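You operate a simulated robot arm through the tools that you are given. There is no shell and no other tool.

You run a simulated robot arm. Do the job below in one go: nothing can be reset, and whatever is moved stays where it is left.

Task
Staple the recipes and the patterns, and lay both in the letter tray.
Fine: one staple in each.

The check looks at the end state, three seconds after you hand in, the way a careful person would. Anything else that was tipped, shoved, dropped, spilled or broken makes it a failure.

Robot
A 6-joint arm with a two-finger parallel gripper, fixed in place. Base frame: the origin is on the floor under the middle of its stand, x ahead of it, y to its left, z up; the work surface is at about z = 80. Units: cm, degrees, N and s.
With the tool pointing down near the work surface it reaches from about 26 to 68 cm from the base axis. Its first joint turns from -66.0 to 66.0 degrees. Payload 2.9 kg.
The TCP is the grasp point between the finger pads, 3 cm short of the fingertips. In the tool frame z runs along the fingers and y along their closing line. Largest opening 11 cm; finger width 2, thickness 1; the body of the gripper, 4.8 by 11.2 cm, starts 5.5 cm behind the TCP.
Orientation is that of the tool frame in the base frame, as a unit quaternion [w, x, y, z]. With the fingers straight down and closing along the base's y, the tool's x points along the base's -x, its y along +y and its z along -z.

Tools
- The arm moves only by the tool apply_moves. Its argument "series" is a list of rows, each a list of 7 numbers: the closure, from 0 (fully open) to 1 (shut), then the shift along the base's x, y, z in mm, then the turn, a rotation vector about the base's x, y, z in degrees. In form: [[hand, tx, ty, tz, ax, ay, az], ...]. A call has 1 to 20 rows; each row shifts and turns the commanded pose from where the row before left it. Rows are played at 5 a second. More than 5 cm and 8.6 degrees between two rows, or a gripper value outside its range, and nothing of the call is played. A pose out of reach is approached as far as the arm can. The call stops where the force on the tool passes 90 N (or 10 N more than at its start, if that is more) or the arm is blocked; 0.2 s more then pass. Each finger travels about 10.8 cm/s and halts on what it meets, pressing with about 38 N; the grip force reading is that of the motor and also rises with nothing between the fingers. The clock runs only during rows and for 0.2 s after the last one: add rows that do not move to give the fingers time. The reply holds the time, the measured pose of the TCP, the force on the tool along the base axes, the opening and the grip force, in the units named above and with some noise, with the torque about the TCP (base axes, N m) and any sound that the robot's microphone picked up.
- Cameras (640 x 400 px; columns grow to the right, rows downward): "scene" is fixed at [8.67, 42.85, 139.28]; the picture's right is [-0.74, -0.67, 0.00], its down [-0.37, 0.41, -0.83] and it looks along [0.56, -0.62, -0.55] (base axes); focal length 369 px, centre (320, 200). "wrist" rides on the gripper at [7.2, 1.7, -10.3] in the tool frame; the picture's right is [-0.23, 0.97, 0.00], its down [-0.76, -0.18, -0.62] and it looks along [-0.61, -0.14, 0.78] (tool axes); focal length 222 px, centre (320, 200). There is no depth. A picture from a camera that has moved, and an enlarged one, comes with that camera's place and axes in the base frame and with its lens. The place of the scene camera against the robot may be out by one fixed shift of up to 1.2 cm in any direction.
- snapshot(camera): a new picture of that camera. No time passes.
- close_up(camera, box): a new picture of the part [left, top, right, bottom] of that camera's present view, enlarged. No time passes.
- hand_in(): hands the job in; it is judged then, once.

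Places have to be worked out from the pictures, the camera data and where the tool is seen. Open the gripper and draw the arm clear of the work before you hand the job in, unless the task says otherwise.

The tools are called after ">>>" as a command line: name --pt "numbers of a row" for each row, then --argument value for the rest, lists and objects as JSON in quotes. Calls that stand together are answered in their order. apply_moves: Moves the arm, as the interface text tells. Its arguments: {"type":"object","properties":{"series":{"type":"array","items":{"type":"array","items":{"type":"number"}}}},"required":["series"]} The other tools are called the same way: snapshot (camera) takes a picture; close_up (camera, box) takes an enlarged picture of a part of a camera's view; hand_in () hands the job in.

At the start:

```text
time_s: 0.0
tcp_pos: [42.72, 3.6, 118.38]
orientation: [0.0, 0.0, 1.0, 0.0]
wrist_force: [-0.2, -1.2, -0.2]
moment: [-0.01, 0.0, 0.0]
grip_width: 11.0
gripper_force: 0.0
```

scene: 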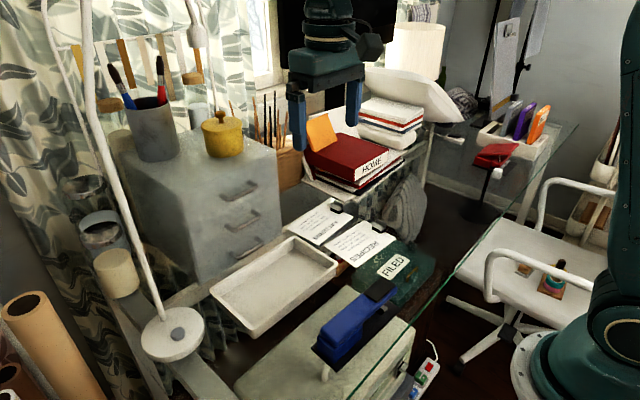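
wrist: 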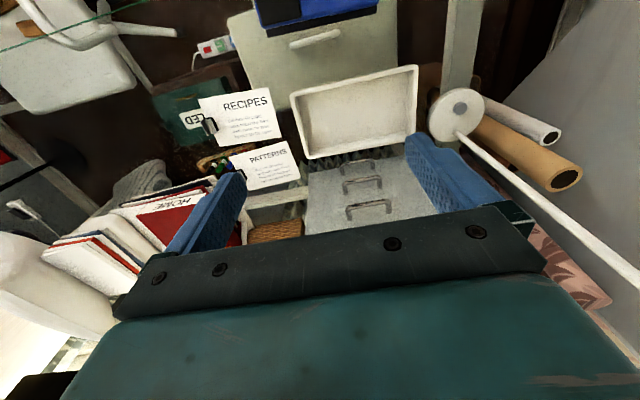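

I'll start by looking closely at the work area before moving anything.

>>> close_up --camera "scene" --box '[200, 180, 440, 330]'

>>> close_up --camera "scene" --box '[280, 260, 440, 400]'

>>> close_up --camera "wrist" --box '[180, 0, 500, 220]'

```text
2.67 times, centred on (320, 255) of scene
camera zoom: at [8.67, 42.85, 139.28], right [-0.74, -0.67, 0.0], down [-0.37, 0.41, -0.83], along [0.56, -0.62, -0.55], focal length 983 px, centre (320, 53)
```

zoom: 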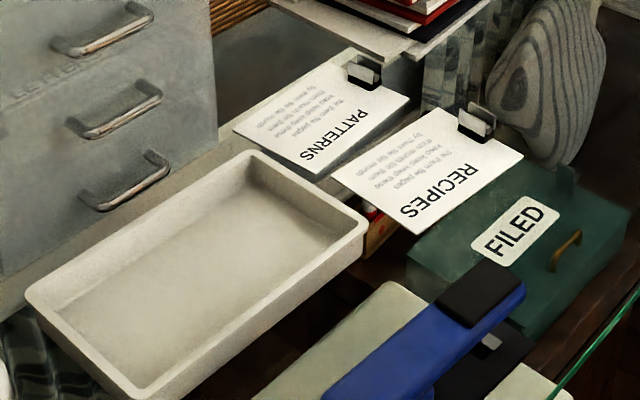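

```text
2.86 times, centred on (360, 330) of scene
camera zoom: at [8.67, 42.85, 139.28], right [-0.74, -0.67, 0.0], down [-0.37, 0.41, -0.83], along [0.56, -0.62, -0.55], focal length 1053 px, centre (206, -171)
```

zoom: 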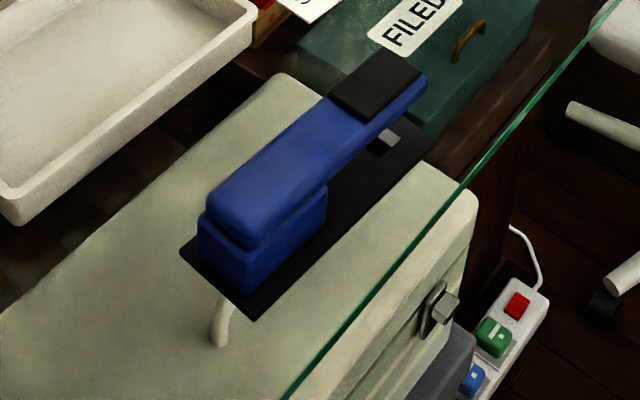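

```text
1.82 times, centred on (340, 110) of wrist
camera zoom: at [35.34, 5.07, 128.75], right [0.23, 0.97, 0.0], down [0.76, -0.18, 0.62], along [0.61, -0.14, -0.78], focal length 404 px, centre (284, 364)
```

zoom: 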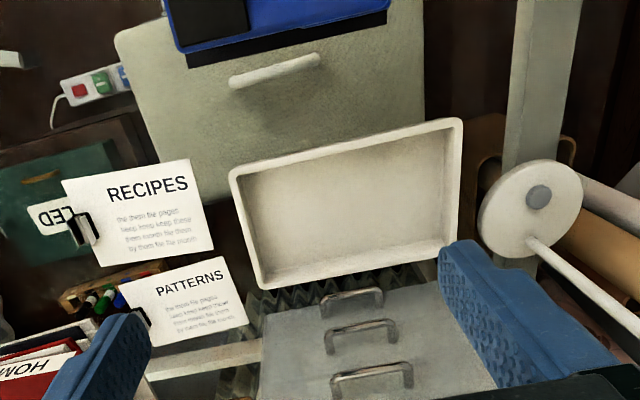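

The papers each carry a clip on their -y edge and the stapler's mouth seems to face -y at about (30..37, -3..14). I'll zoom in on the clips, stapler and tray for detail.

>>> close_up --camera "scene" --box '[300, 190, 400, 270]'

>>> close_up --camera "scene" --box '[300, 260, 410, 370]'

>>> close_up --camera "wrist" --box '[180, 80, 310, 200]'

>>> close_up --camera "wrist" --box '[210, 0, 410, 100]'

```text
5.00 times, centred on (350, 230) of scene
camera zoom: at [8.67, 42.85, 139.28], right [-0.74, -0.67, 0.0], down [-0.37, 0.41, -0.83], along [0.56, -0.62, -0.55], focal length 1843 px, centre (170, 50)
```

zoom: 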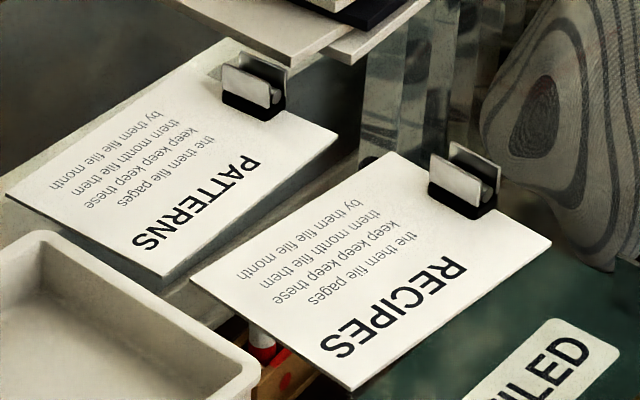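

```text
3.64 times, centred on (355, 315) of scene
camera zoom: at [8.67, 42.85, 139.28], right [-0.74, -0.67, 0.0], down [-0.37, 0.41, -0.83], along [0.56, -0.62, -0.55], focal length 1340 px, centre (193, -218)
```

zoom: 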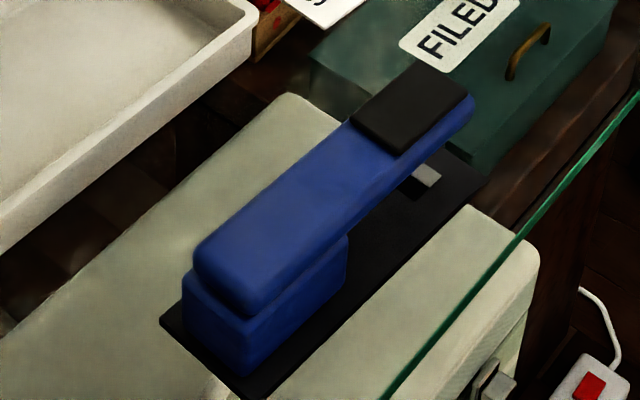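

```text
3.33 times, centred on (245, 140) of wrist
camera zoom: at [35.34, 5.07, 128.75], right [0.23, 0.97, 0.0], down [0.76, -0.18, 0.62], along [0.61, -0.14, -0.78], focal length 740 px, centre (570, 400)
```

zoom: 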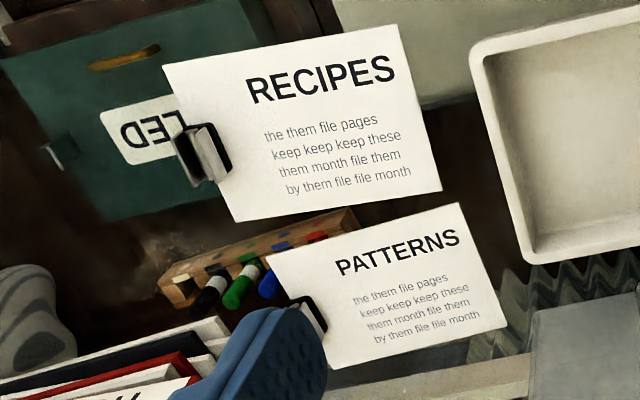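

```text
3.20 times, centred on (310, 50) of wrist
camera zoom: at [35.34, 5.07, 128.75], right [0.23, 0.97, 0.0], down [0.76, -0.18, 0.62], along [0.61, -0.14, -0.78], focal length 711 px, centre (352, 680)
```

zoom: 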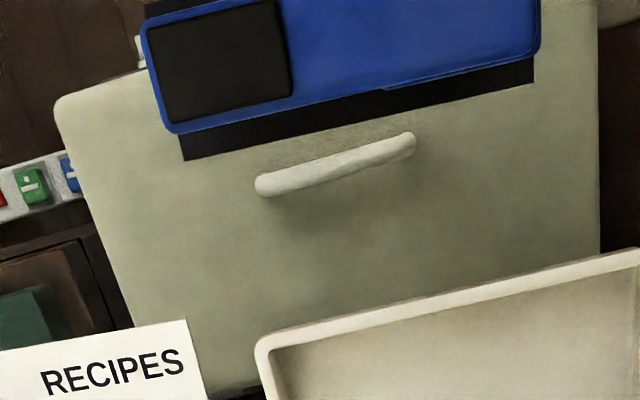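

Pages look A6-sized: RECIPES centred near (47.5,-14.9), PATTERNS near (59.9,-14.3), the stapler's base plate spans x≈30–36, y≈-4..15. I'll rotate the tool by -90° (closing line along x) and descend a bit over the clear area so the wrist camera looks at the clips.

>>> apply_moves --pt "0.4 4 -4 -13 0 0 -8.2" --pt "0.4 4 -4 -13 0 0 -8.2" --pt "0.4 4 -4 -13 0 0 -8.2" --pt "0.4 4 -4 -13 0 0 -8.2" --pt "0.4 4 -4 -13 0 0 -8.2" --pt "0.4 4 -4 -13 0 0 -8.2" --pt "0.4 4 -4 -13 0 0 -8.2" --pt "0.4 4 -4 -13 0 0 -8.2" --pt "0.4 4 -4 -13 0 0 -8.2" --pt "0.4 4 -4 -13 0 0 -8.2" --pt "0.4 4 -4 -13 0 0 -8" --pt "0.4 0 0 0 0 0 0"

>>> snapshot --camera "wrist"

>>> snapshot --camera "scene"

```text
time_s: 2.6
tcp_pos: [47.1, -0.91, 104.06]
orientation: [0.0, 0.708, 0.707, 0.001]
wrist_force: [-0.6, 0.0, 0.8]
moment: [-0.01, 0.01, 0.02]
grip_width: 6.58
gripper_force: 0.1
```

```text
taken
camera wrist: at [48.72, 6.31, 114.46], right [0.97, -0.23, 0.0], down [-0.18, -0.76, 0.62], along [-0.14, -0.61, -0.78], focal length 222 px, centre (320, 200)
```

wrist: 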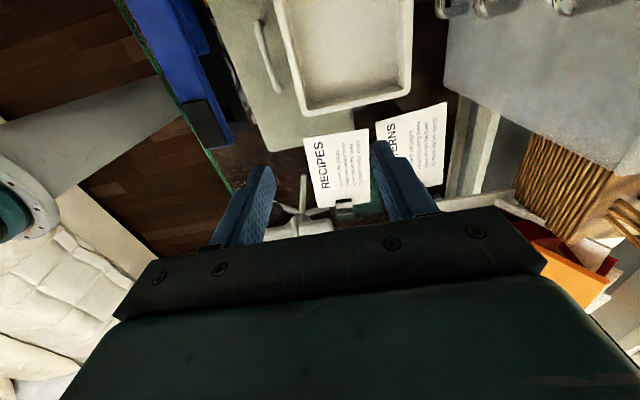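

```text
taken
```

scene: 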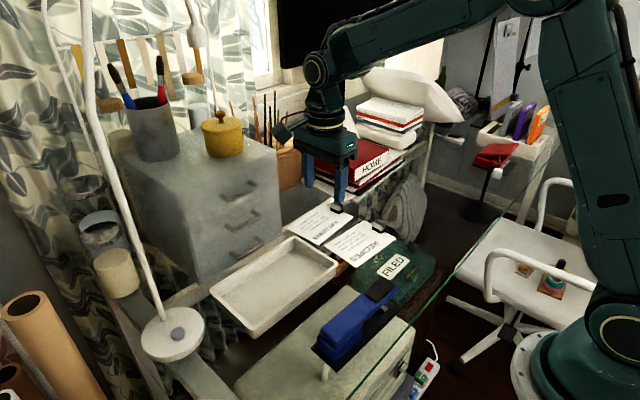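

The gripper body hides the lower half of the wrist picture, so I need the tool further along -y for the clips to appear in the upper half. I'll shift about 15 cm in -y and 6 cm down, staying over open space.

>>> apply_moves --pt "0.4 0 -30 -12 0 0 0" --pt "0.4 0 -30 -12 0 0 0" --pt "0.4 0 -30 -12 0 0 0" --pt "0.4 0 -30 -12 0 0 0" --pt "0.4 0 -30 -12 0 0 0" --pt "0.4 0 0 0 0 0 0"

>>> snapshot --camera "wrist"

>>> close_up --camera "wrist" --box '[240, 60, 460, 200]'

```text
time_s: 4.0
tcp_pos: [46.94, -15.77, 98.35]
orientation: [0.0, 0.707, 0.707, 0.0]
wrist_force: [1.6, 0.4, -0.1]
moment: [0.02, 0.0, 0.03]
grip_width: 6.6
gripper_force: 0.0
```

```text
taken
camera wrist: at [48.75, -8.66, 108.64], right [0.97, -0.23, 0.0], down [-0.18, -0.76, 0.62], along [-0.14, -0.61, -0.78], focal length 222 px, centre (320, 200)
```

wrist: 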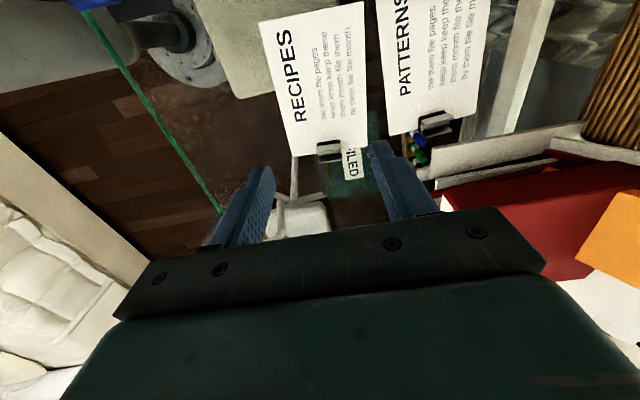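

```text
2.86 times, centred on (350, 130) of wrist
camera zoom: at [48.75, -8.66, 108.64], right [0.97, -0.23, 0.0], down [-0.18, -0.76, 0.62], along [-0.14, -0.61, -0.78], focal length 635 px, centre (234, 400)
```

zoom: 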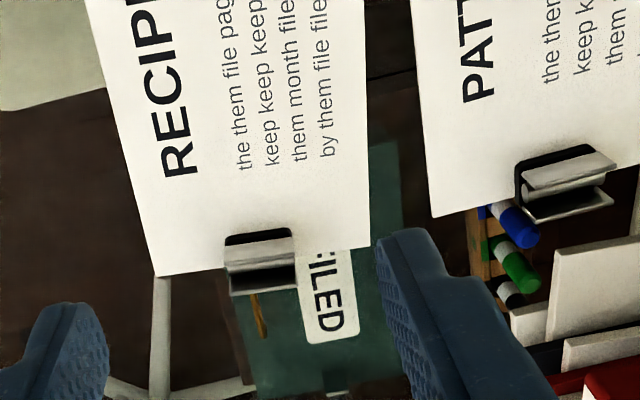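

The clips straddle the -y page edges, about 3.3 cm wide along x with two upright wings. I'll zoom further on both to fix their centres and heights.

>>> close_up --camera "wrist" --box '[300, 125, 364, 165]'

>>> close_up --camera "wrist" --box '[400, 95, 480, 145]'

>>> close_up --camera "scene" --box '[320, 195, 400, 245]'

```text
10.00 times, centred on (332, 145) of wrist
camera zoom: at [48.75, -8.66, 108.64], right [0.97, -0.23, 0.0], down [-0.18, -0.76, 0.62], along [-0.14, -0.61, -0.78], focal length 2221 px, centre (200, 750)
```

zoom: 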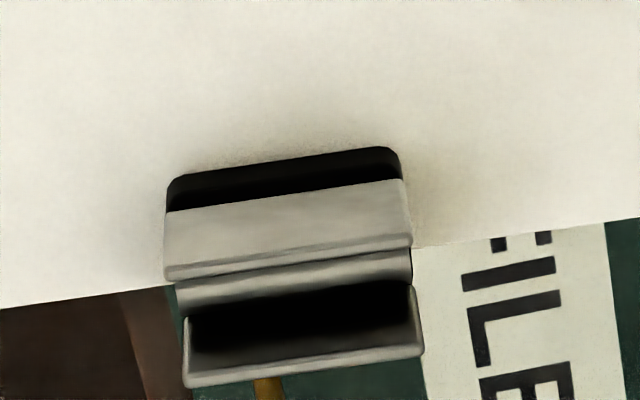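

```text
8.00 times, centred on (440, 120) of wrist
camera zoom: at [48.75, -8.66, 108.64], right [0.97, -0.23, 0.0], down [-0.18, -0.76, 0.62], along [-0.14, -0.61, -0.78], focal length 1777 px, centre (-640, 840)
```

zoom: 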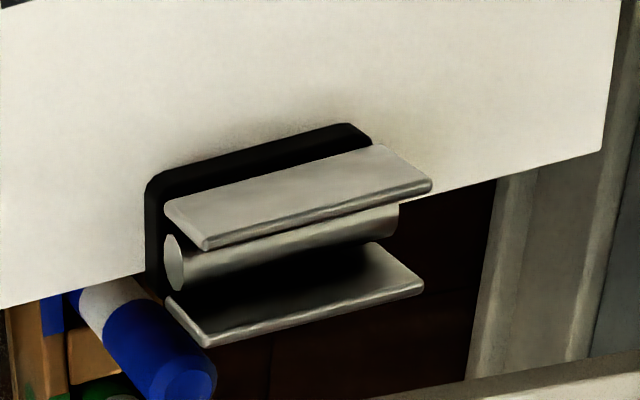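

```text
8.00 times, centred on (360, 220) of scene
camera zoom: at [8.68, 42.85, 139.28], right [-0.74, -0.67, 0.0], down [-0.37, 0.41, -0.83], along [0.56, -0.62, -0.55], focal length 2949 px, centre (0, 40)
```

zoom: 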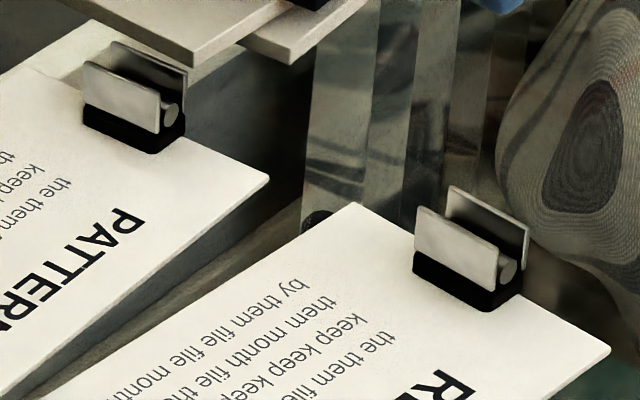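

RECIPES' clip is centred at about (47.0,-22.15), top near z≈82.8, yawed about -5°; PATTERNS' clip near (60.2,-22). Before grasping I want to measure the stapler's mouth, so I swing the tool around (staying high) so the wrist camera looks along +y at its front.

>>> apply_moves --pt "0.4 -6.5 1.4 1.5 0 0 8.5" --pt "0.4 -6.5 1.4 1.5 0 0 8.5" --pt "0.4 -6.5 1.4 1.5 0 0 8.5" --pt "0.4 -6.5 1.4 1.5 0 0 8.5" --pt "0.4 -6.5 1.4 1.5 0 0 8.5" --pt "0.4 -6.5 1.4 1.5 0 0 8.5" --pt "0.4 -6.5 1.4 1.5 0 0 8.5" --pt "0.4 -6.5 1.4 1.5 0 0 8.5" --pt "0.4 -6.5 1.4 1.5 0 0 8.5" --pt "0.4 -6.5 1.4 1.5 0 0 8.5" --pt "0.4 -6.5 1.4 0 0 0 8.5" --pt "0.4 -6.5 1.4 0 0 0 8.5" --pt "0.4 -6.5 1.4 0 0 0 8.5" --pt "0.4 -6.5 1.4 0 0 0 8.5" --pt "0.4 -6.5 1.4 0 0 0 8.5" --pt "0.4 -6.5 1.4 0 0 0 8.5" --pt "0.4 -6.5 1.4 0 0 0 8.5" --pt "0.4 -6.5 1.4 0 0 0 8.5" --pt "0.4 -6.5 1.4 0 0 0 8.5" --pt "0.4 -6.5 1.4 0 0 0 8.5"

>>> snapshot --camera "wrist"

>>> snapshot --camera "scene"

```text
time_s: 8.2
tcp_pos: [34.04, -13.15, 99.57]
orientation: [-0.001, -0.645, 0.764, 0.0]
wrist_force: [0.4, 0.6, 0.4]
moment: [0.0, 0.03, -0.02]
grip_width: 6.61
gripper_force: 0.1
```

```text
taken
camera wrist: at [31.08, -20.06, 110.0], right [-0.92, 0.39, 0.0], down [0.3, 0.72, 0.62], along [0.24, 0.57, -0.78], focal length 222 px, centre (320, 200)
```

wrist: 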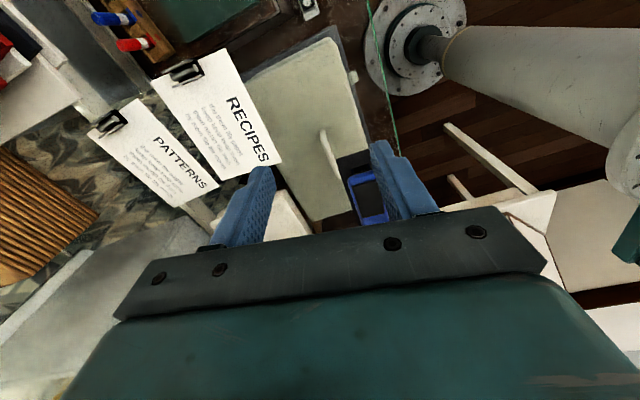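

```text
taken
```

scene: 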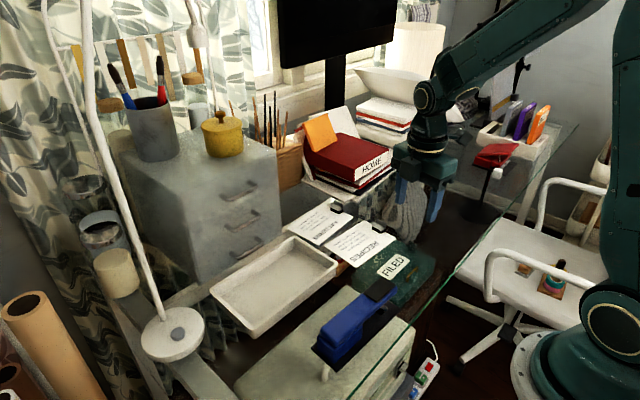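

The stapler's front is just visible between the fingers. I'll tilt the tool about 32° so the camera looks more horizontally into the stapler's mouth, staying well clear of it.

>>> apply_moves --pt "0.4 0 0 0 8 0 0" --pt "0.4 0 0 0 8 0 0" --pt "0.4 0 0 0 8 0 0" --pt "0.4 0 0 0 8 0 0" --pt "0.4 0 0 0 0 0 0"

>>> snapshot --camera "wrist"

>>> close_up --camera "wrist" --box '[300, 100, 428, 180]'

```text
time_s: 9.4
tcp_pos: [33.96, -13.22, 99.56]
orientation: [0.177, -0.619, 0.736, 0.212]
wrist_force: [-0.4, 0.1, 0.5]
moment: [0.03, -0.02, 0.01]
grip_width: 6.62
gripper_force: 0.1
```

```text
taken
camera wrist: at [30.98, -24.5, 104.79], right [-0.92, 0.33, 0.21], down [0.31, 0.28, 0.91], along [0.24, 0.9, -0.36], focal length 222 px, centre (320, 200)
```

wrist: 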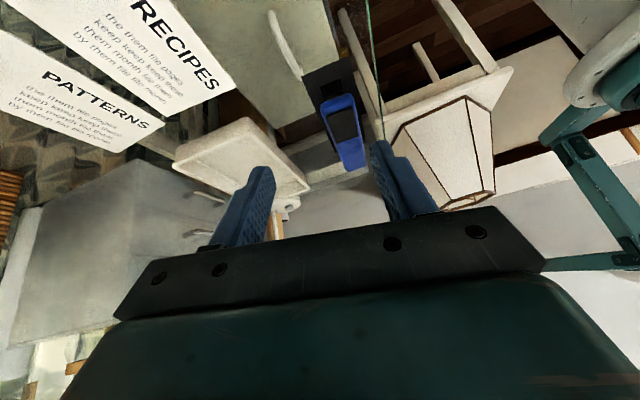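

```text
5.00 times, centred on (364, 140) of wrist
camera zoom: at [30.98, -24.5, 104.79], right [-0.92, 0.33, 0.21], down [0.31, 0.28, 0.91], along [0.24, 0.9, -0.36], focal length 1111 px, centre (100, 500)
```

zoom: 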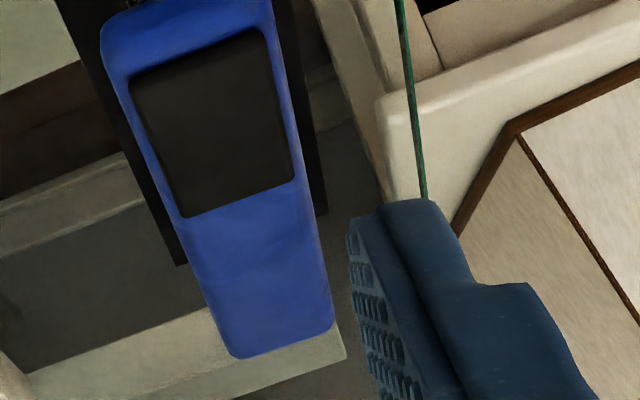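

Now a close-up on the stapler's front end.

>>> close_up --camera "wrist" --box '[288, 45, 384, 105]'

>>> close_up --camera "wrist" --box '[288, 45, 416, 180]'

```text
6.67 times, centred on (336, 75) of wrist
camera zoom: at [30.98, -24.5, 104.79], right [-0.92, 0.33, 0.21], down [0.31, 0.28, 0.91], along [0.24, 0.9, -0.36], focal length 1481 px, centre (213, 1033)
```

zoom: 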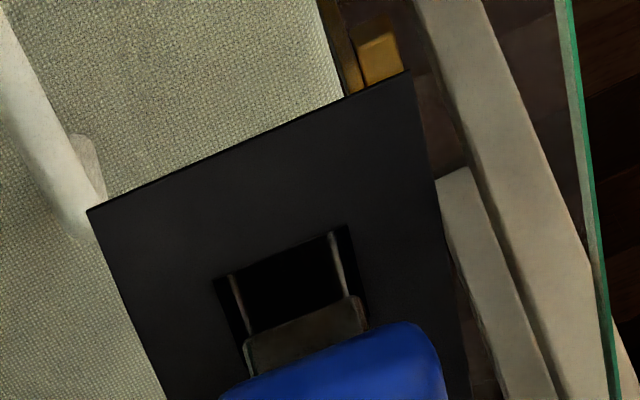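

```text
2.96 times, centred on (352, 112) of wrist
camera zoom: at [30.98, -24.5, 104.79], right [-0.92, 0.33, 0.21], down [0.31, 0.28, 0.91], along [0.24, 0.9, -0.36], focal length 658 px, centre (225, 459)
```

zoom: 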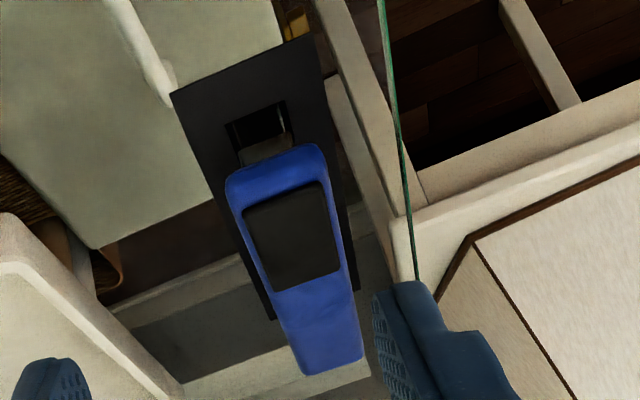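

The base plate's front edge runs about (28.8..35.0, -4.6), with an anvil behind it from y≈-2.3. I'll zoom on the mouth in the scene view to estimate the gap.

>>> close_up --camera "scene" --box '[368, 275, 416, 325]'

>>> close_up --camera "wrist" --box '[310, 70, 358, 105]'

```text
8.00 times, centred on (392, 300) of scene
camera zoom: at [8.68, 42.85, 139.28], right [-0.74, -0.67, 0.0], down [-0.37, 0.41, -0.83], along [0.56, -0.62, -0.55], focal length 2949 px, centre (-256, -600)
```

zoom: 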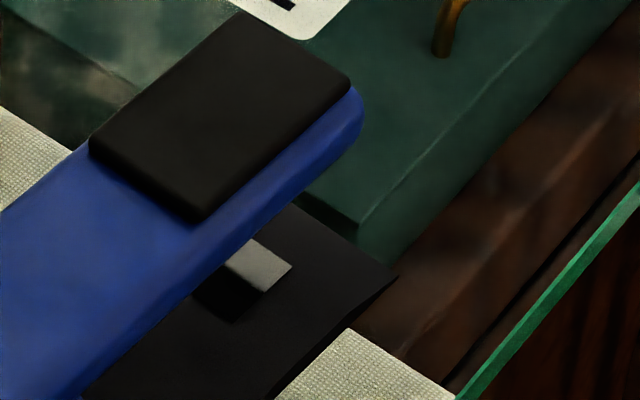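

```text
11.43 times, centred on (334, 88) of wrist
camera zoom: at [30.98, -24.5, 104.79], right [-0.92, 0.33, 0.21], down [0.31, 0.28, 0.91], along [0.24, 0.9, -0.36], focal length 2538 px, centre (160, 1486)
```

zoom: 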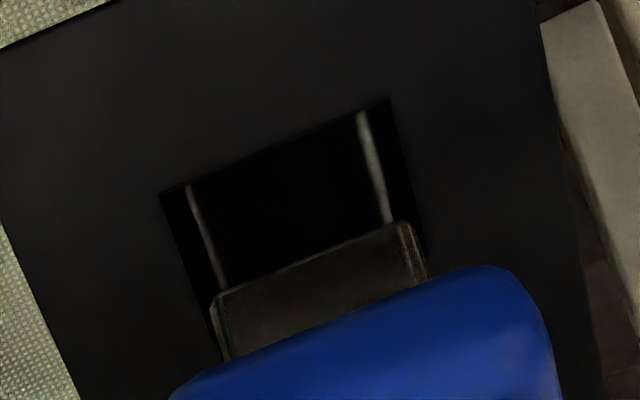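

The mouth looks about 1.5 cm high over an anvil centred near (32.1,-1.0), with z of the base around 80.5 and pad top near 86. Now I undo the tilt and swing back to yaw ≈ -94.6° above the RECIPES clip (47.0,-22.15), staying at z≈99.

>>> apply_moves --pt "0.5 0 0 0 -8 0 0" --pt "0.5 0 0 0 -8 0 0" --pt "0.5 0 0 0 -8 0 0" --pt "0.5 0 0 0 -8 0 0" --pt "0.5 8.15 -5.6 0 0 0 -8.4" --pt "0.5 8.15 -5.6 0 0 0 -8.4" --pt "0.5 8.15 -5.6 0 0 0 -8.4" --pt "0.5 8.15 -5.6 0 0 0 -8.4" --pt "0.5 8.15 -5.6 0 0 0 -8.4" --pt "0.5 8.15 -5.6 0 0 0 -8.4" --pt "0.5 8.15 -5.6 0 0 0 -8.4" --pt "0.5 8.15 -5.6 0 0 0 -8.4" --pt "0.5 8.15 -5.6 0 0 0 -8.4" --pt "0.5 8.15 -5.6 0 0 0 -8.4" --pt "0.5 8.15 -5.6 0 0 0 -8.4" --pt "0.5 8.15 -5.6 0 0 0 -8.4" --pt "0.5 8.15 -5.6 0 0 0 -8.4" --pt "0.5 8.15 -5.6 0 0 0 -8.4" --pt "0.5 8.15 -5.6 0 0 0 -8.4" --pt "0.5 8.15 -5.6 0 0 0 -8.4"

>>> apply_moves --pt "0.5 0 0 0 0 0 -8.04" --pt "0.5 0 0 0 0 0 -8.04" --pt "0.5 0 0 0 0 0 -8.04" --pt "0.5 0 0 0 0 0 -8.04" --pt "0.5 0 0 0 0 0 -8.04" --pt "0.5 0 0 -20 0 0 0" --pt "0.5 0 0 -20 0 0 0" --pt "0.5 0 0 0 0 0 0"

>>> snapshot --camera "wrist"

>>> snapshot --camera "scene"

```text
time_s: 13.6
tcp_pos: [47.18, -22.22, 99.56]
orientation: [-0.001, 0.458, 0.889, 0.0]
wrist_force: [0.1, 0.3, 0.2]
moment: [-0.01, 0.04, 0.02]
grip_width: 5.48
gripper_force: 0.1
```

```text
time_s: 15.4
tcp_pos: [47.15, -22.2, 95.36]
orientation: [0.0, 0.734, 0.679, 0.0]
wrist_force: [0.0, 0.4, -0.4]
moment: [-0.03, -0.01, 0.02]
grip_width: 5.51
gripper_force: 0.2
```

```text
taken
camera wrist: at [49.38, -15.08, 105.79], right [0.95, -0.3, 0.0], down [-0.24, -0.74, 0.62], along [-0.19, -0.59, -0.78], focal length 222 px, centre (320, 200)
```

wrist: 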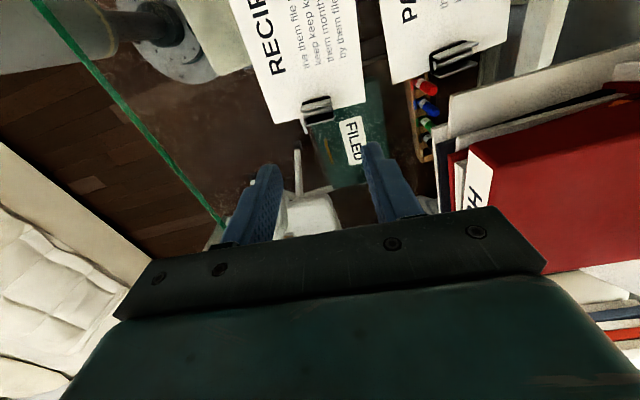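

```text
taken
```

scene: 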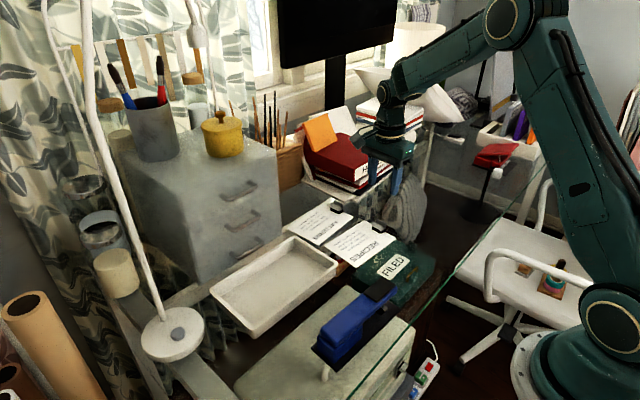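

I'm above the RECIPES clip with the closing line parallel to it. I'll zoom to refine its exact position and yaw before descending.

>>> close_up --camera "wrist" --box '[286, 85, 350, 125]'

>>> close_up --camera "wrist" --box '[200, 80, 440, 230]'

```text
10.00 times, centred on (318, 105) of wrist
camera zoom: at [49.38, -15.08, 105.79], right [0.95, -0.3, 0.0], down [-0.24, -0.74, 0.62], along [-0.19, -0.59, -0.78], focal length 2221 px, centre (340, 1150)
```

zoom: 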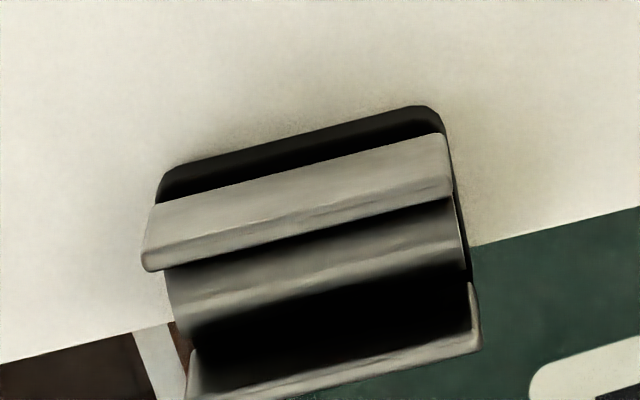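

```text
2.67 times, centred on (320, 155) of wrist
camera zoom: at [49.38, -15.08, 105.79], right [0.95, -0.3, 0.0], down [-0.24, -0.74, 0.62], along [-0.19, -0.59, -0.78], focal length 592 px, centre (320, 320)
```

zoom: 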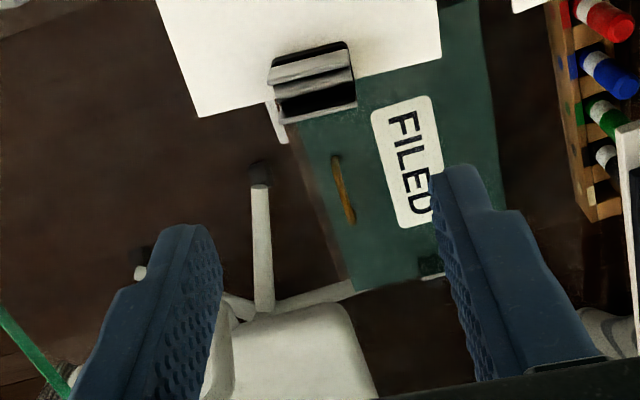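

Refined clip centre ≈ (46.92,-21.95). I'll shift -2 mm x, +2 mm y and descend to TCP z≈84.2 (fingertips ≈81.2), then look before closing.

>>> apply_moves --pt "0.5 -2 2 -20 0 0 0" --pt "0.5 0 0 -20 0 0 0" --pt "0.5 0 0 -20 0 0 0" --pt "0.5 0 0 -20 0 0 0" --pt "0.5 0 0 -15 0 0 0" --pt "0.5 0 0 -10 0 0 0" --pt "0.5 0 0 -6 0 0 0" --pt "0.5 0 0 0 0 0 0"

>>> snapshot --camera "wrist"

>>> close_up --camera "scene" --box '[300, 160, 460, 260]'

```text
time_s: 17.2
tcp_pos: [46.77, -21.86, 84.42]
orientation: [0.001, 0.735, 0.678, 0.0]
wrist_force: [0.5, -0.2, -1.1]
moment: [-0.02, -0.03, -0.01]
grip_width: 5.49
gripper_force: 0.1
```

```text
taken
camera wrist: at [49.08, -14.85, 94.75], right [0.95, -0.3, 0.0], down [-0.24, -0.74, 0.62], along [-0.19, -0.59, -0.78], focal length 222 px, centre (320, 200)
```

wrist: 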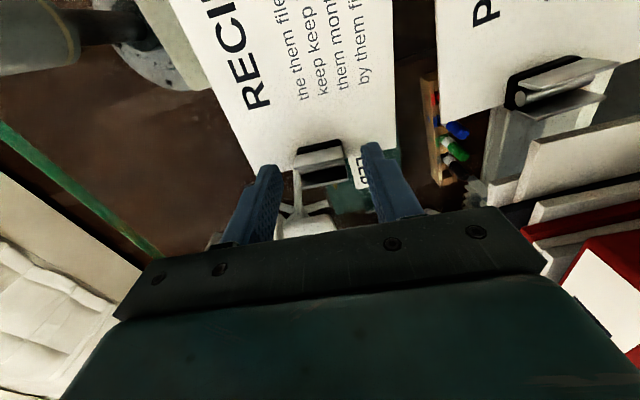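

```text
4.00 times, centred on (380, 210) of scene
camera zoom: at [8.67, 42.85, 139.28], right [-0.74, -0.67, 0.0], down [-0.37, 0.41, -0.83], along [0.56, -0.62, -0.55], focal length 1474 px, centre (80, 160)
```

zoom: 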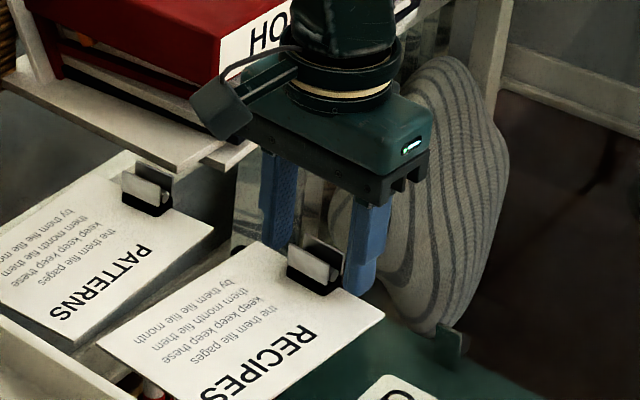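

The clip sits between the fingers as intended. I'll shift +1.5 mm x, drop 3 mm more, then close on the clip ends and check the reading.

>>> apply_moves --pt "0.5 1.5 0 -3 0 0 0" --pt "0.5 0 0 0 0 0 0" --pt "0.7 0 0 0 0 0 0" --pt "0.85 0 0 0 0 0 0" --pt "1 0 0 0 0 0 0" --pt "1 0 0 0 0 0 0" --pt "1 0 0 0 0 0 0"

>>> snapshot --camera "wrist"

>>> close_up --camera "scene" --box '[300, 160, 460, 260]'

```text
time_s: 18.8
tcp_pos: [47.01, -21.93, 84.09]
orientation: [0.0, 0.735, 0.678, -0.001]
wrist_force: [0.5, 0.2, -0.1]
moment: [0.0, -0.01, 0.02]
grip_width: 3.15
gripper_force: 38.2
```

```text
taken
camera wrist: at [49.24, -14.9, 94.54], right [0.95, -0.3, 0.0], down [-0.24, -0.74, 0.62], along [-0.19, -0.59, -0.78], focal length 222 px, centre (320, 200)
```

wrist: 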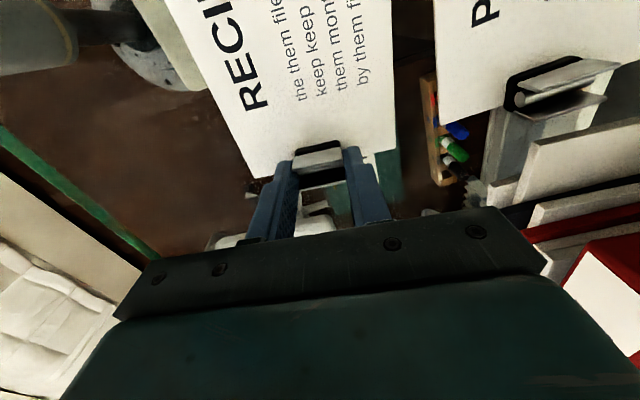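

```text
4.00 times, centred on (380, 210) of scene
camera zoom: at [8.67, 42.85, 139.28], right [-0.74, -0.67, 0.0], down [-0.37, 0.41, -0.83], along [0.56, -0.62, -0.55], focal length 1474 px, centre (80, 160)
```

zoom: 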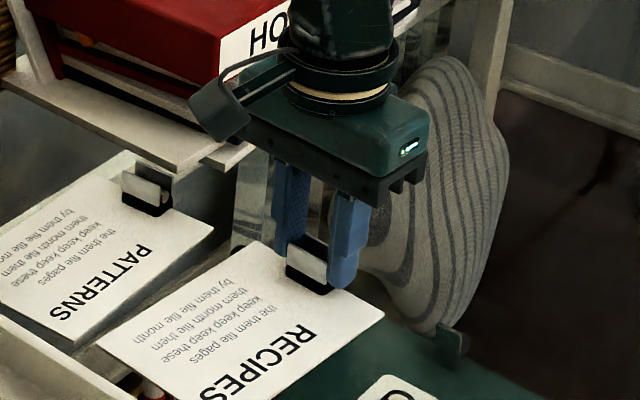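

The fingers stopped at 3.15 cm with 38 N – the clip is held at TCP z=84.09 while the page still lies on the table. I'll lift slowly by 6 cm and check for droop.

>>> apply_moves --pt "1 0 0 5 0 0 0" --pt "1 0 0 10 0 0 0" --pt "1 0 0 15 0 0 0" --pt "1 0 0 15 0 0 0" --pt "1 0 0 15 0 0 0" --pt "1 0 0 0 0 0 0" --pt "1 0 0 0 0 0 0"

>>> snapshot --camera "wrist"

>>> close_up --camera "scene" --box '[240, 120, 480, 270]'

```text
time_s: 20.4
tcp_pos: [47.12, -21.75, 90.04]
orientation: [0.0, 0.735, 0.678, 0.0]
wrist_force: [0.2, 0.1, 0.3]
moment: [-0.01, 0.01, 0.0]
grip_width: 3.12
gripper_force: 38.1
```

```text
taken
camera wrist: at [49.28, -14.79, 100.51], right [0.95, -0.3, 0.0], down [-0.24, -0.74, 0.62], along [-0.19, -0.59, -0.78], focal length 222 px, centre (320, 200)
```

wrist: 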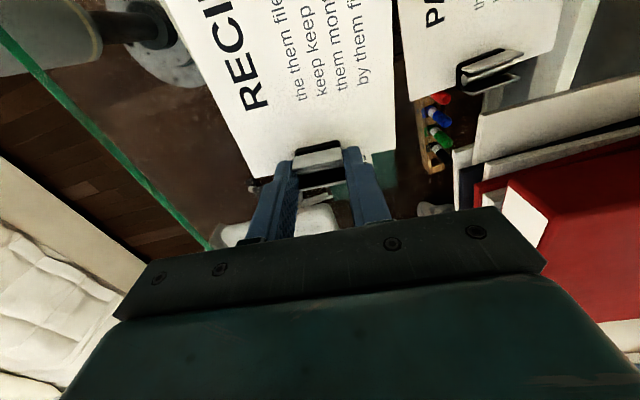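

```text
2.67 times, centred on (360, 195) of scene
camera zoom: at [8.68, 42.85, 139.28], right [-0.74, -0.67, 0.0], down [-0.37, 0.41, -0.83], along [0.56, -0.62, -0.55], focal length 983 px, centre (213, 213)
```

zoom: 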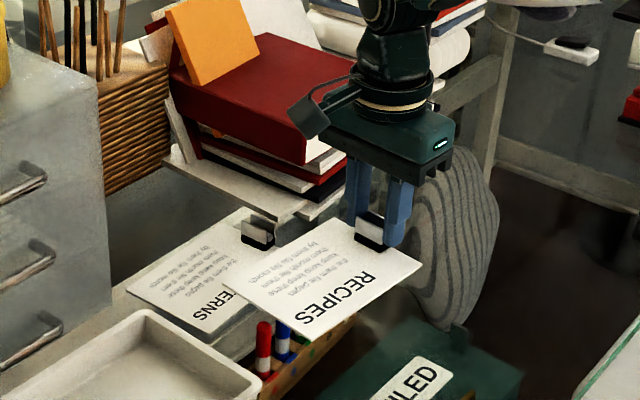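

The page lifted level with the gripper (no droop). I now carry it at z≈90 to in front of the stapler's mouth: TCP target (31.0,-21.5), turned +1.2° to match the stapler's axis, then lower so the page underside is ~1 cm above the table.

>>> apply_moves --pt "1 -10 0 0 0 0 1.2" --pt "1 -20 0.5 0 0 0 0" --pt "1 -20 0.5 0 0 0 0" --pt "1 -20 0.5 0 0 0 0" --pt "1 -20 0.5 0 0 0 0" --pt "1 -20 0.5 0 0 0 0" --pt "1 -20 0.5 0 0 0 0" --pt "1 -20 0 0 0 0 0" --pt "1 -11 0 0 0 0 0" --pt "1 0 0 -15 0 0 0" --pt "1 0 0 -15 0 0 0" --pt "1 0 0 -12 0 0 0" --pt "1 0 0 0 0 0 0"

>>> snapshot --camera "scene"

>>> close_up --camera "scene" --box '[320, 200, 520, 340]'

>>> snapshot --camera "wrist"

```text
time_s: 23.2
tcp_pos: [31.08, -21.54, 85.82]
orientation: [0.0, 0.728, 0.685, 0.0]
wrist_force: [-0.3, 0.7, -0.8]
moment: [-0.05, 0.01, 0.02]
grip_width: 3.13
gripper_force: 38.2
```

```text
taken
```

scene: 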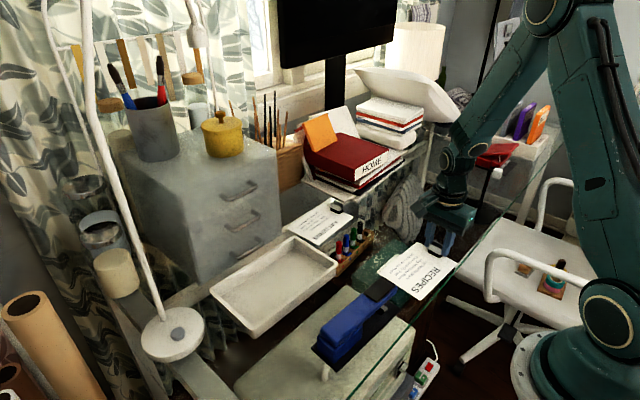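

```text
2.86 times, centred on (420, 270) of scene
camera zoom: at [8.68, 42.85, 139.28], right [-0.74, -0.67, 0.0], down [-0.37, 0.41, -0.83], along [0.56, -0.62, -0.55], focal length 1053 px, centre (34, 0)
```

zoom: 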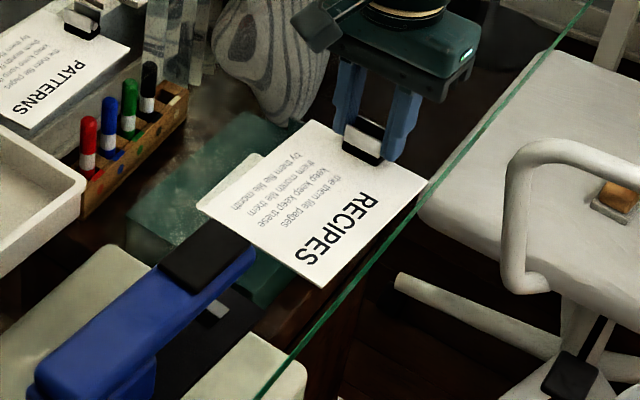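

```text
taken
camera wrist: at [33.2, -14.46, 96.29], right [0.96, -0.28, 0.0], down [-0.22, -0.75, 0.62], along [-0.18, -0.6, -0.78], focal length 222 px, centre (320, 200)
```

wrist: 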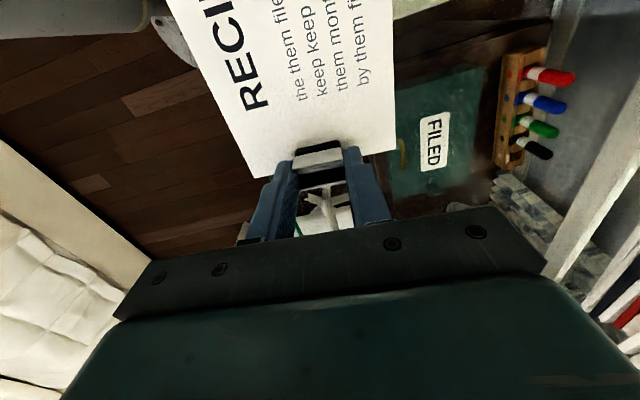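

The page is in front of the stapler, level. I lower 6 mm (page ≈1.1 cm above the glass) and advance 4 cm so the edge just passes over the base plate's front, then check.

>>> apply_moves --pt "1 0 0 -6 0 0 0" --pt "1 0.6 10 0 0 0 0" --pt "1 0.6 10 0 0 0 0" --pt "1 0.6 10 0 0 0 0" --pt "1 0.6 10 0 0 0 0" --pt "1 0 0 0 0 0 0"

>>> close_up --camera "scene" --box '[340, 220, 470, 320]'

>>> close_up --camera "wrist" --box '[140, 0, 420, 175]'

```text
time_s: 24.6
tcp_pos: [31.12, -17.66, 85.27]
orientation: [0.001, 0.727, 0.686, 0.0]
wrist_force: [0.0, -0.2, -1.8]
moment: [-0.04, -0.02, -0.01]
grip_width: 3.11
gripper_force: 38.7
```

```text
4.00 times, centred on (405, 270) of scene
camera zoom: at [8.67, 42.85, 139.28], right [-0.74, -0.67, 0.0], down [-0.37, 0.41, -0.83], along [0.56, -0.62, -0.55], focal length 1474 px, centre (-20, -80)
```

zoom: 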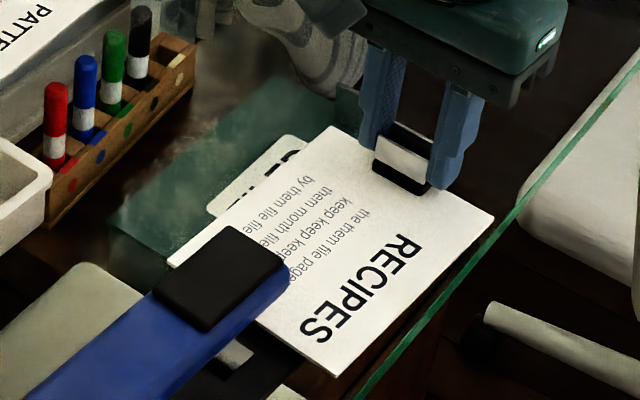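

```text
2.29 times, centred on (280, 88) of wrist
camera zoom: at [33.34, -10.52, 95.72], right [0.96, -0.28, 0.0], down [-0.22, -0.75, 0.62], along [-0.18, -0.6, -0.78], focal length 508 px, centre (411, 457)
```

zoom: 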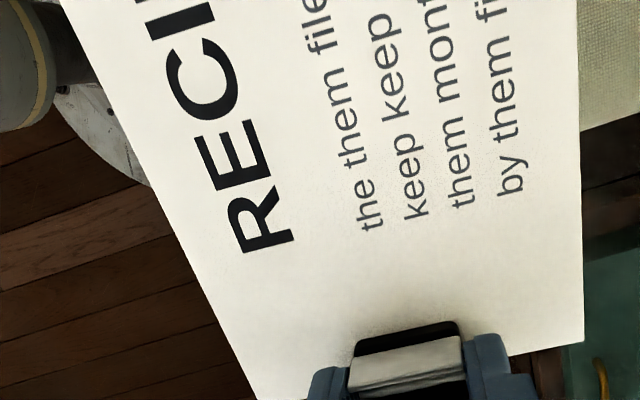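

The page edge is entering beneath the head with negligible force. I'll zoom on the mouth to verify the vertical clearance.

>>> close_up --camera "scene" --box '[375, 275, 435, 325]'

```text
8.00 times, centred on (405, 300) of scene
camera zoom: at [8.67, 42.85, 139.28], right [-0.74, -0.67, 0.0], down [-0.37, 0.41, -0.83], along [0.56, -0.62, -0.55], focal length 2949 px, centre (-360, -600)
```

zoom: 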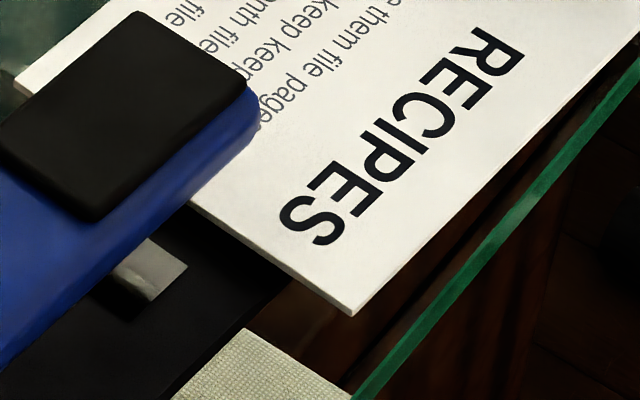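

The page (≈2 mm thick) clears the base plate. I'll advance another 2 cm in small steps and check the force.

>>> apply_moves --pt "1 0.3 5 0 0 0 0" --pt "1 0.3 5 0 0 0 0" --pt "1 0.3 5 0 0 0 0" --pt "1 0.3 5 0 0 0 0" --pt "1 0 0 0 0 0 0"

>>> close_up --camera "scene" --box '[355, 265, 435, 325]'

```text
time_s: 25.8
tcp_pos: [31.26, -15.53, 85.32]
orientation: [0.0, 0.728, 0.686, 0.0]
wrist_force: [-0.3, -0.2, -1.6]
moment: [-0.03, 0.0, 0.01]
grip_width: 3.13
gripper_force: 37.9
```

```text
6.67 times, centred on (395, 295) of scene
camera zoom: at [8.68, 42.85, 139.28], right [-0.74, -0.67, 0.0], down [-0.37, 0.41, -0.83], along [0.56, -0.62, -0.55], focal length 2457 px, centre (-180, -433)
```

zoom: 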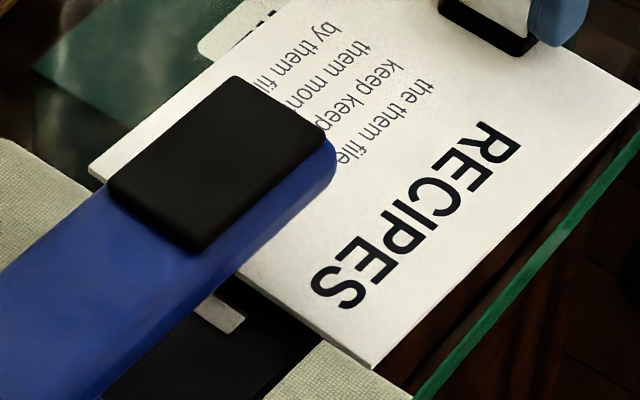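

No contact force; the page edge is at about y≈-1.0, over the anvil. I'll advance 2 cm more to put the anvil well inside the page.

>>> apply_moves --pt "1 0.3 5 0 0 0 0" --pt "1 0.3 5 0 0 0 0" --pt "1 0.3 5 0 0 0 0" --pt "1 0.3 5 0 0 0 0" --pt "1 0 0 0 0 0 0"

>>> close_up --camera "scene" --box '[345, 235, 465, 325]'

```text
time_s: 27.0
tcp_pos: [31.38, -13.64, 85.27]
orientation: [0.0, 0.728, 0.686, 0.0]
wrist_force: [-0.2, 0.0, 0.0]
moment: [0.01, 0.01, 0.0]
grip_width: 3.14
gripper_force: 37.8
```

```text
4.44 times, centred on (405, 280) of scene
camera zoom: at [8.68, 42.85, 139.28], right [-0.74, -0.67, 0.0], down [-0.37, 0.41, -0.83], along [0.56, -0.62, -0.55], focal length 1638 px, centre (-58, -156)
```

zoom: 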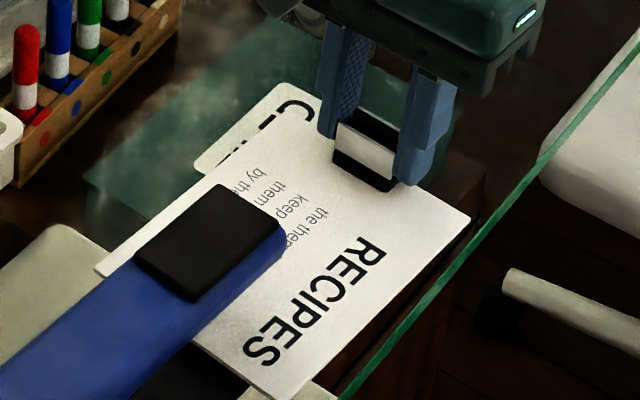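

The page edge is now about y≈0.9, well past the anvil. I lower it 6 mm onto the base plate while watching the force.

>>> apply_moves --pt "1 0 0 -2 0 0 0" --pt "1 0 0 -2 0 0 0" --pt "1 0 0 -2 0 0 0" --pt "1 0 0 0 0 0 0"

>>> close_up --camera "scene" --box '[345, 235, 465, 325]'

```text
time_s: 28.0
tcp_pos: [31.37, -13.63, 84.72]
orientation: [0.0, 0.728, 0.686, 0.0]
wrist_force: [0.0, -1.7, 3.8]
moment: [0.44, 0.02, 0.02]
grip_width: 3.11
gripper_force: 38.2
```

```text
4.44 times, centred on (405, 280) of scene
camera zoom: at [8.67, 42.84, 139.28], right [-0.74, -0.67, 0.0], down [-0.37, 0.41, -0.83], along [0.56, -0.62, -0.55], focal length 1638 px, centre (-58, -156)
```

zoom: 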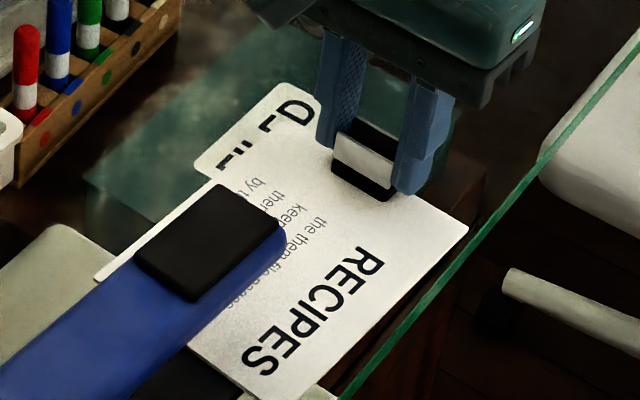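

Contact felt: 3.8 N with a lever of ~11.6 cm, so the page rests on the anvil region (z≈80.7). I'll tilt 3° while lowering 6 mm so the clip end settles onto the glass too, then release.

>>> apply_moves --pt "1 0 -0.7 -2 1 0 0" --pt "1 0 -0.7 -2 1 0 0" --pt "1 0 -0.7 -2 1 0 0" --pt "1 0 0 0 0 0 0"

>>> close_up --camera "scene" --box '[345, 235, 465, 325]'

```text
time_s: 29.0
tcp_pos: [31.38, -13.78, 84.13]
orientation: [-0.018, 0.727, 0.686, 0.019]
wrist_force: [0.1, 5.8, 33.1]
moment: [-0.05, -0.02, 0.01]
grip_width: 3.12
gripper_force: 37.6
```

```text
4.44 times, centred on (405, 280) of scene
camera zoom: at [8.64, 42.87, 139.28], right [-0.74, -0.67, 0.0], down [-0.37, 0.41, -0.84], along [0.56, -0.62, -0.55], focal length 1638 px, centre (-58, -156)
```

zoom: 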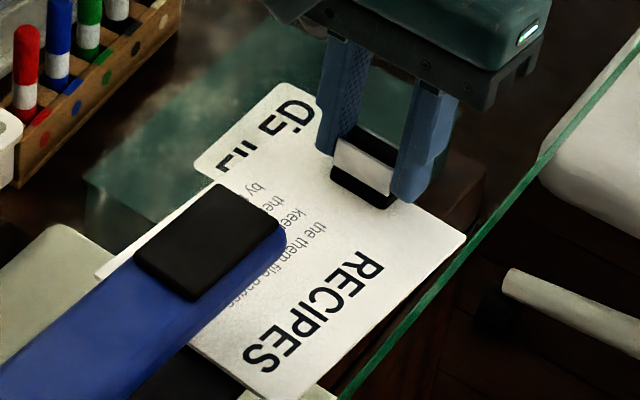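

The clip end has met the glass (33 N), so I'll ease up 1.5 mm and then open the fingers.

>>> apply_moves --pt "1 0 0 1.5 0 0 0" --pt "1 0 0 0 0 0 0" --pt "0.68 0 0 0 0 0 0" --pt "0.5 0 0 0 0 0 0" --pt "0.5 0 0 0 0 0 0"

>>> close_up --camera "scene" --box '[345, 235, 465, 325]'

>>> snapshot --camera "wrist"

```text
time_s: 30.2
tcp_pos: [31.39, -13.89, 84.28]
orientation: [-0.019, 0.727, 0.686, 0.017]
wrist_force: [-0.2, -0.8, 0.6]
moment: [-0.03, -0.03, 0.03]
grip_width: 5.52
gripper_force: 0.1
```

```text
4.44 times, centred on (405, 280) of scene
camera zoom: at [8.67, 42.85, 139.28], right [-0.74, -0.67, 0.0], down [-0.37, 0.41, -0.83], along [0.56, -0.62, -0.55], focal length 1638 px, centre (-58, -156)
```

zoom: 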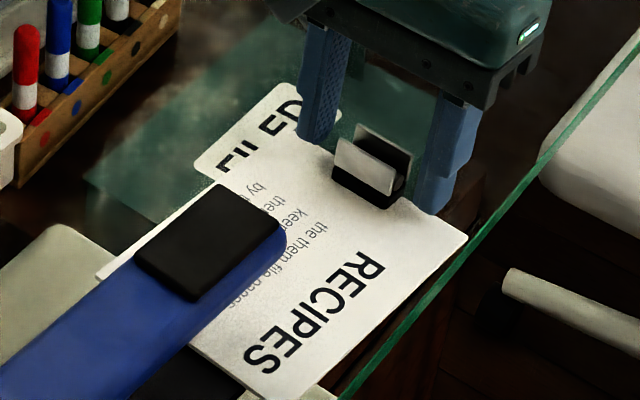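

```text
taken
camera wrist: at [33.51, -7.3, 94.98], right [0.96, -0.28, -0.02], down [-0.22, -0.78, 0.58], along [-0.18, -0.56, -0.81], focal length 222 px, centre (320, 200)
```

wrist: 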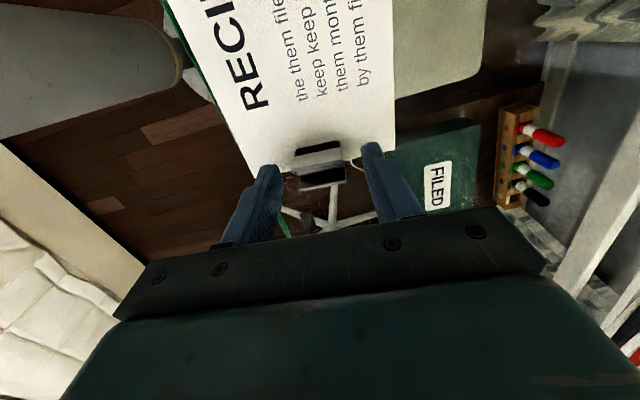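

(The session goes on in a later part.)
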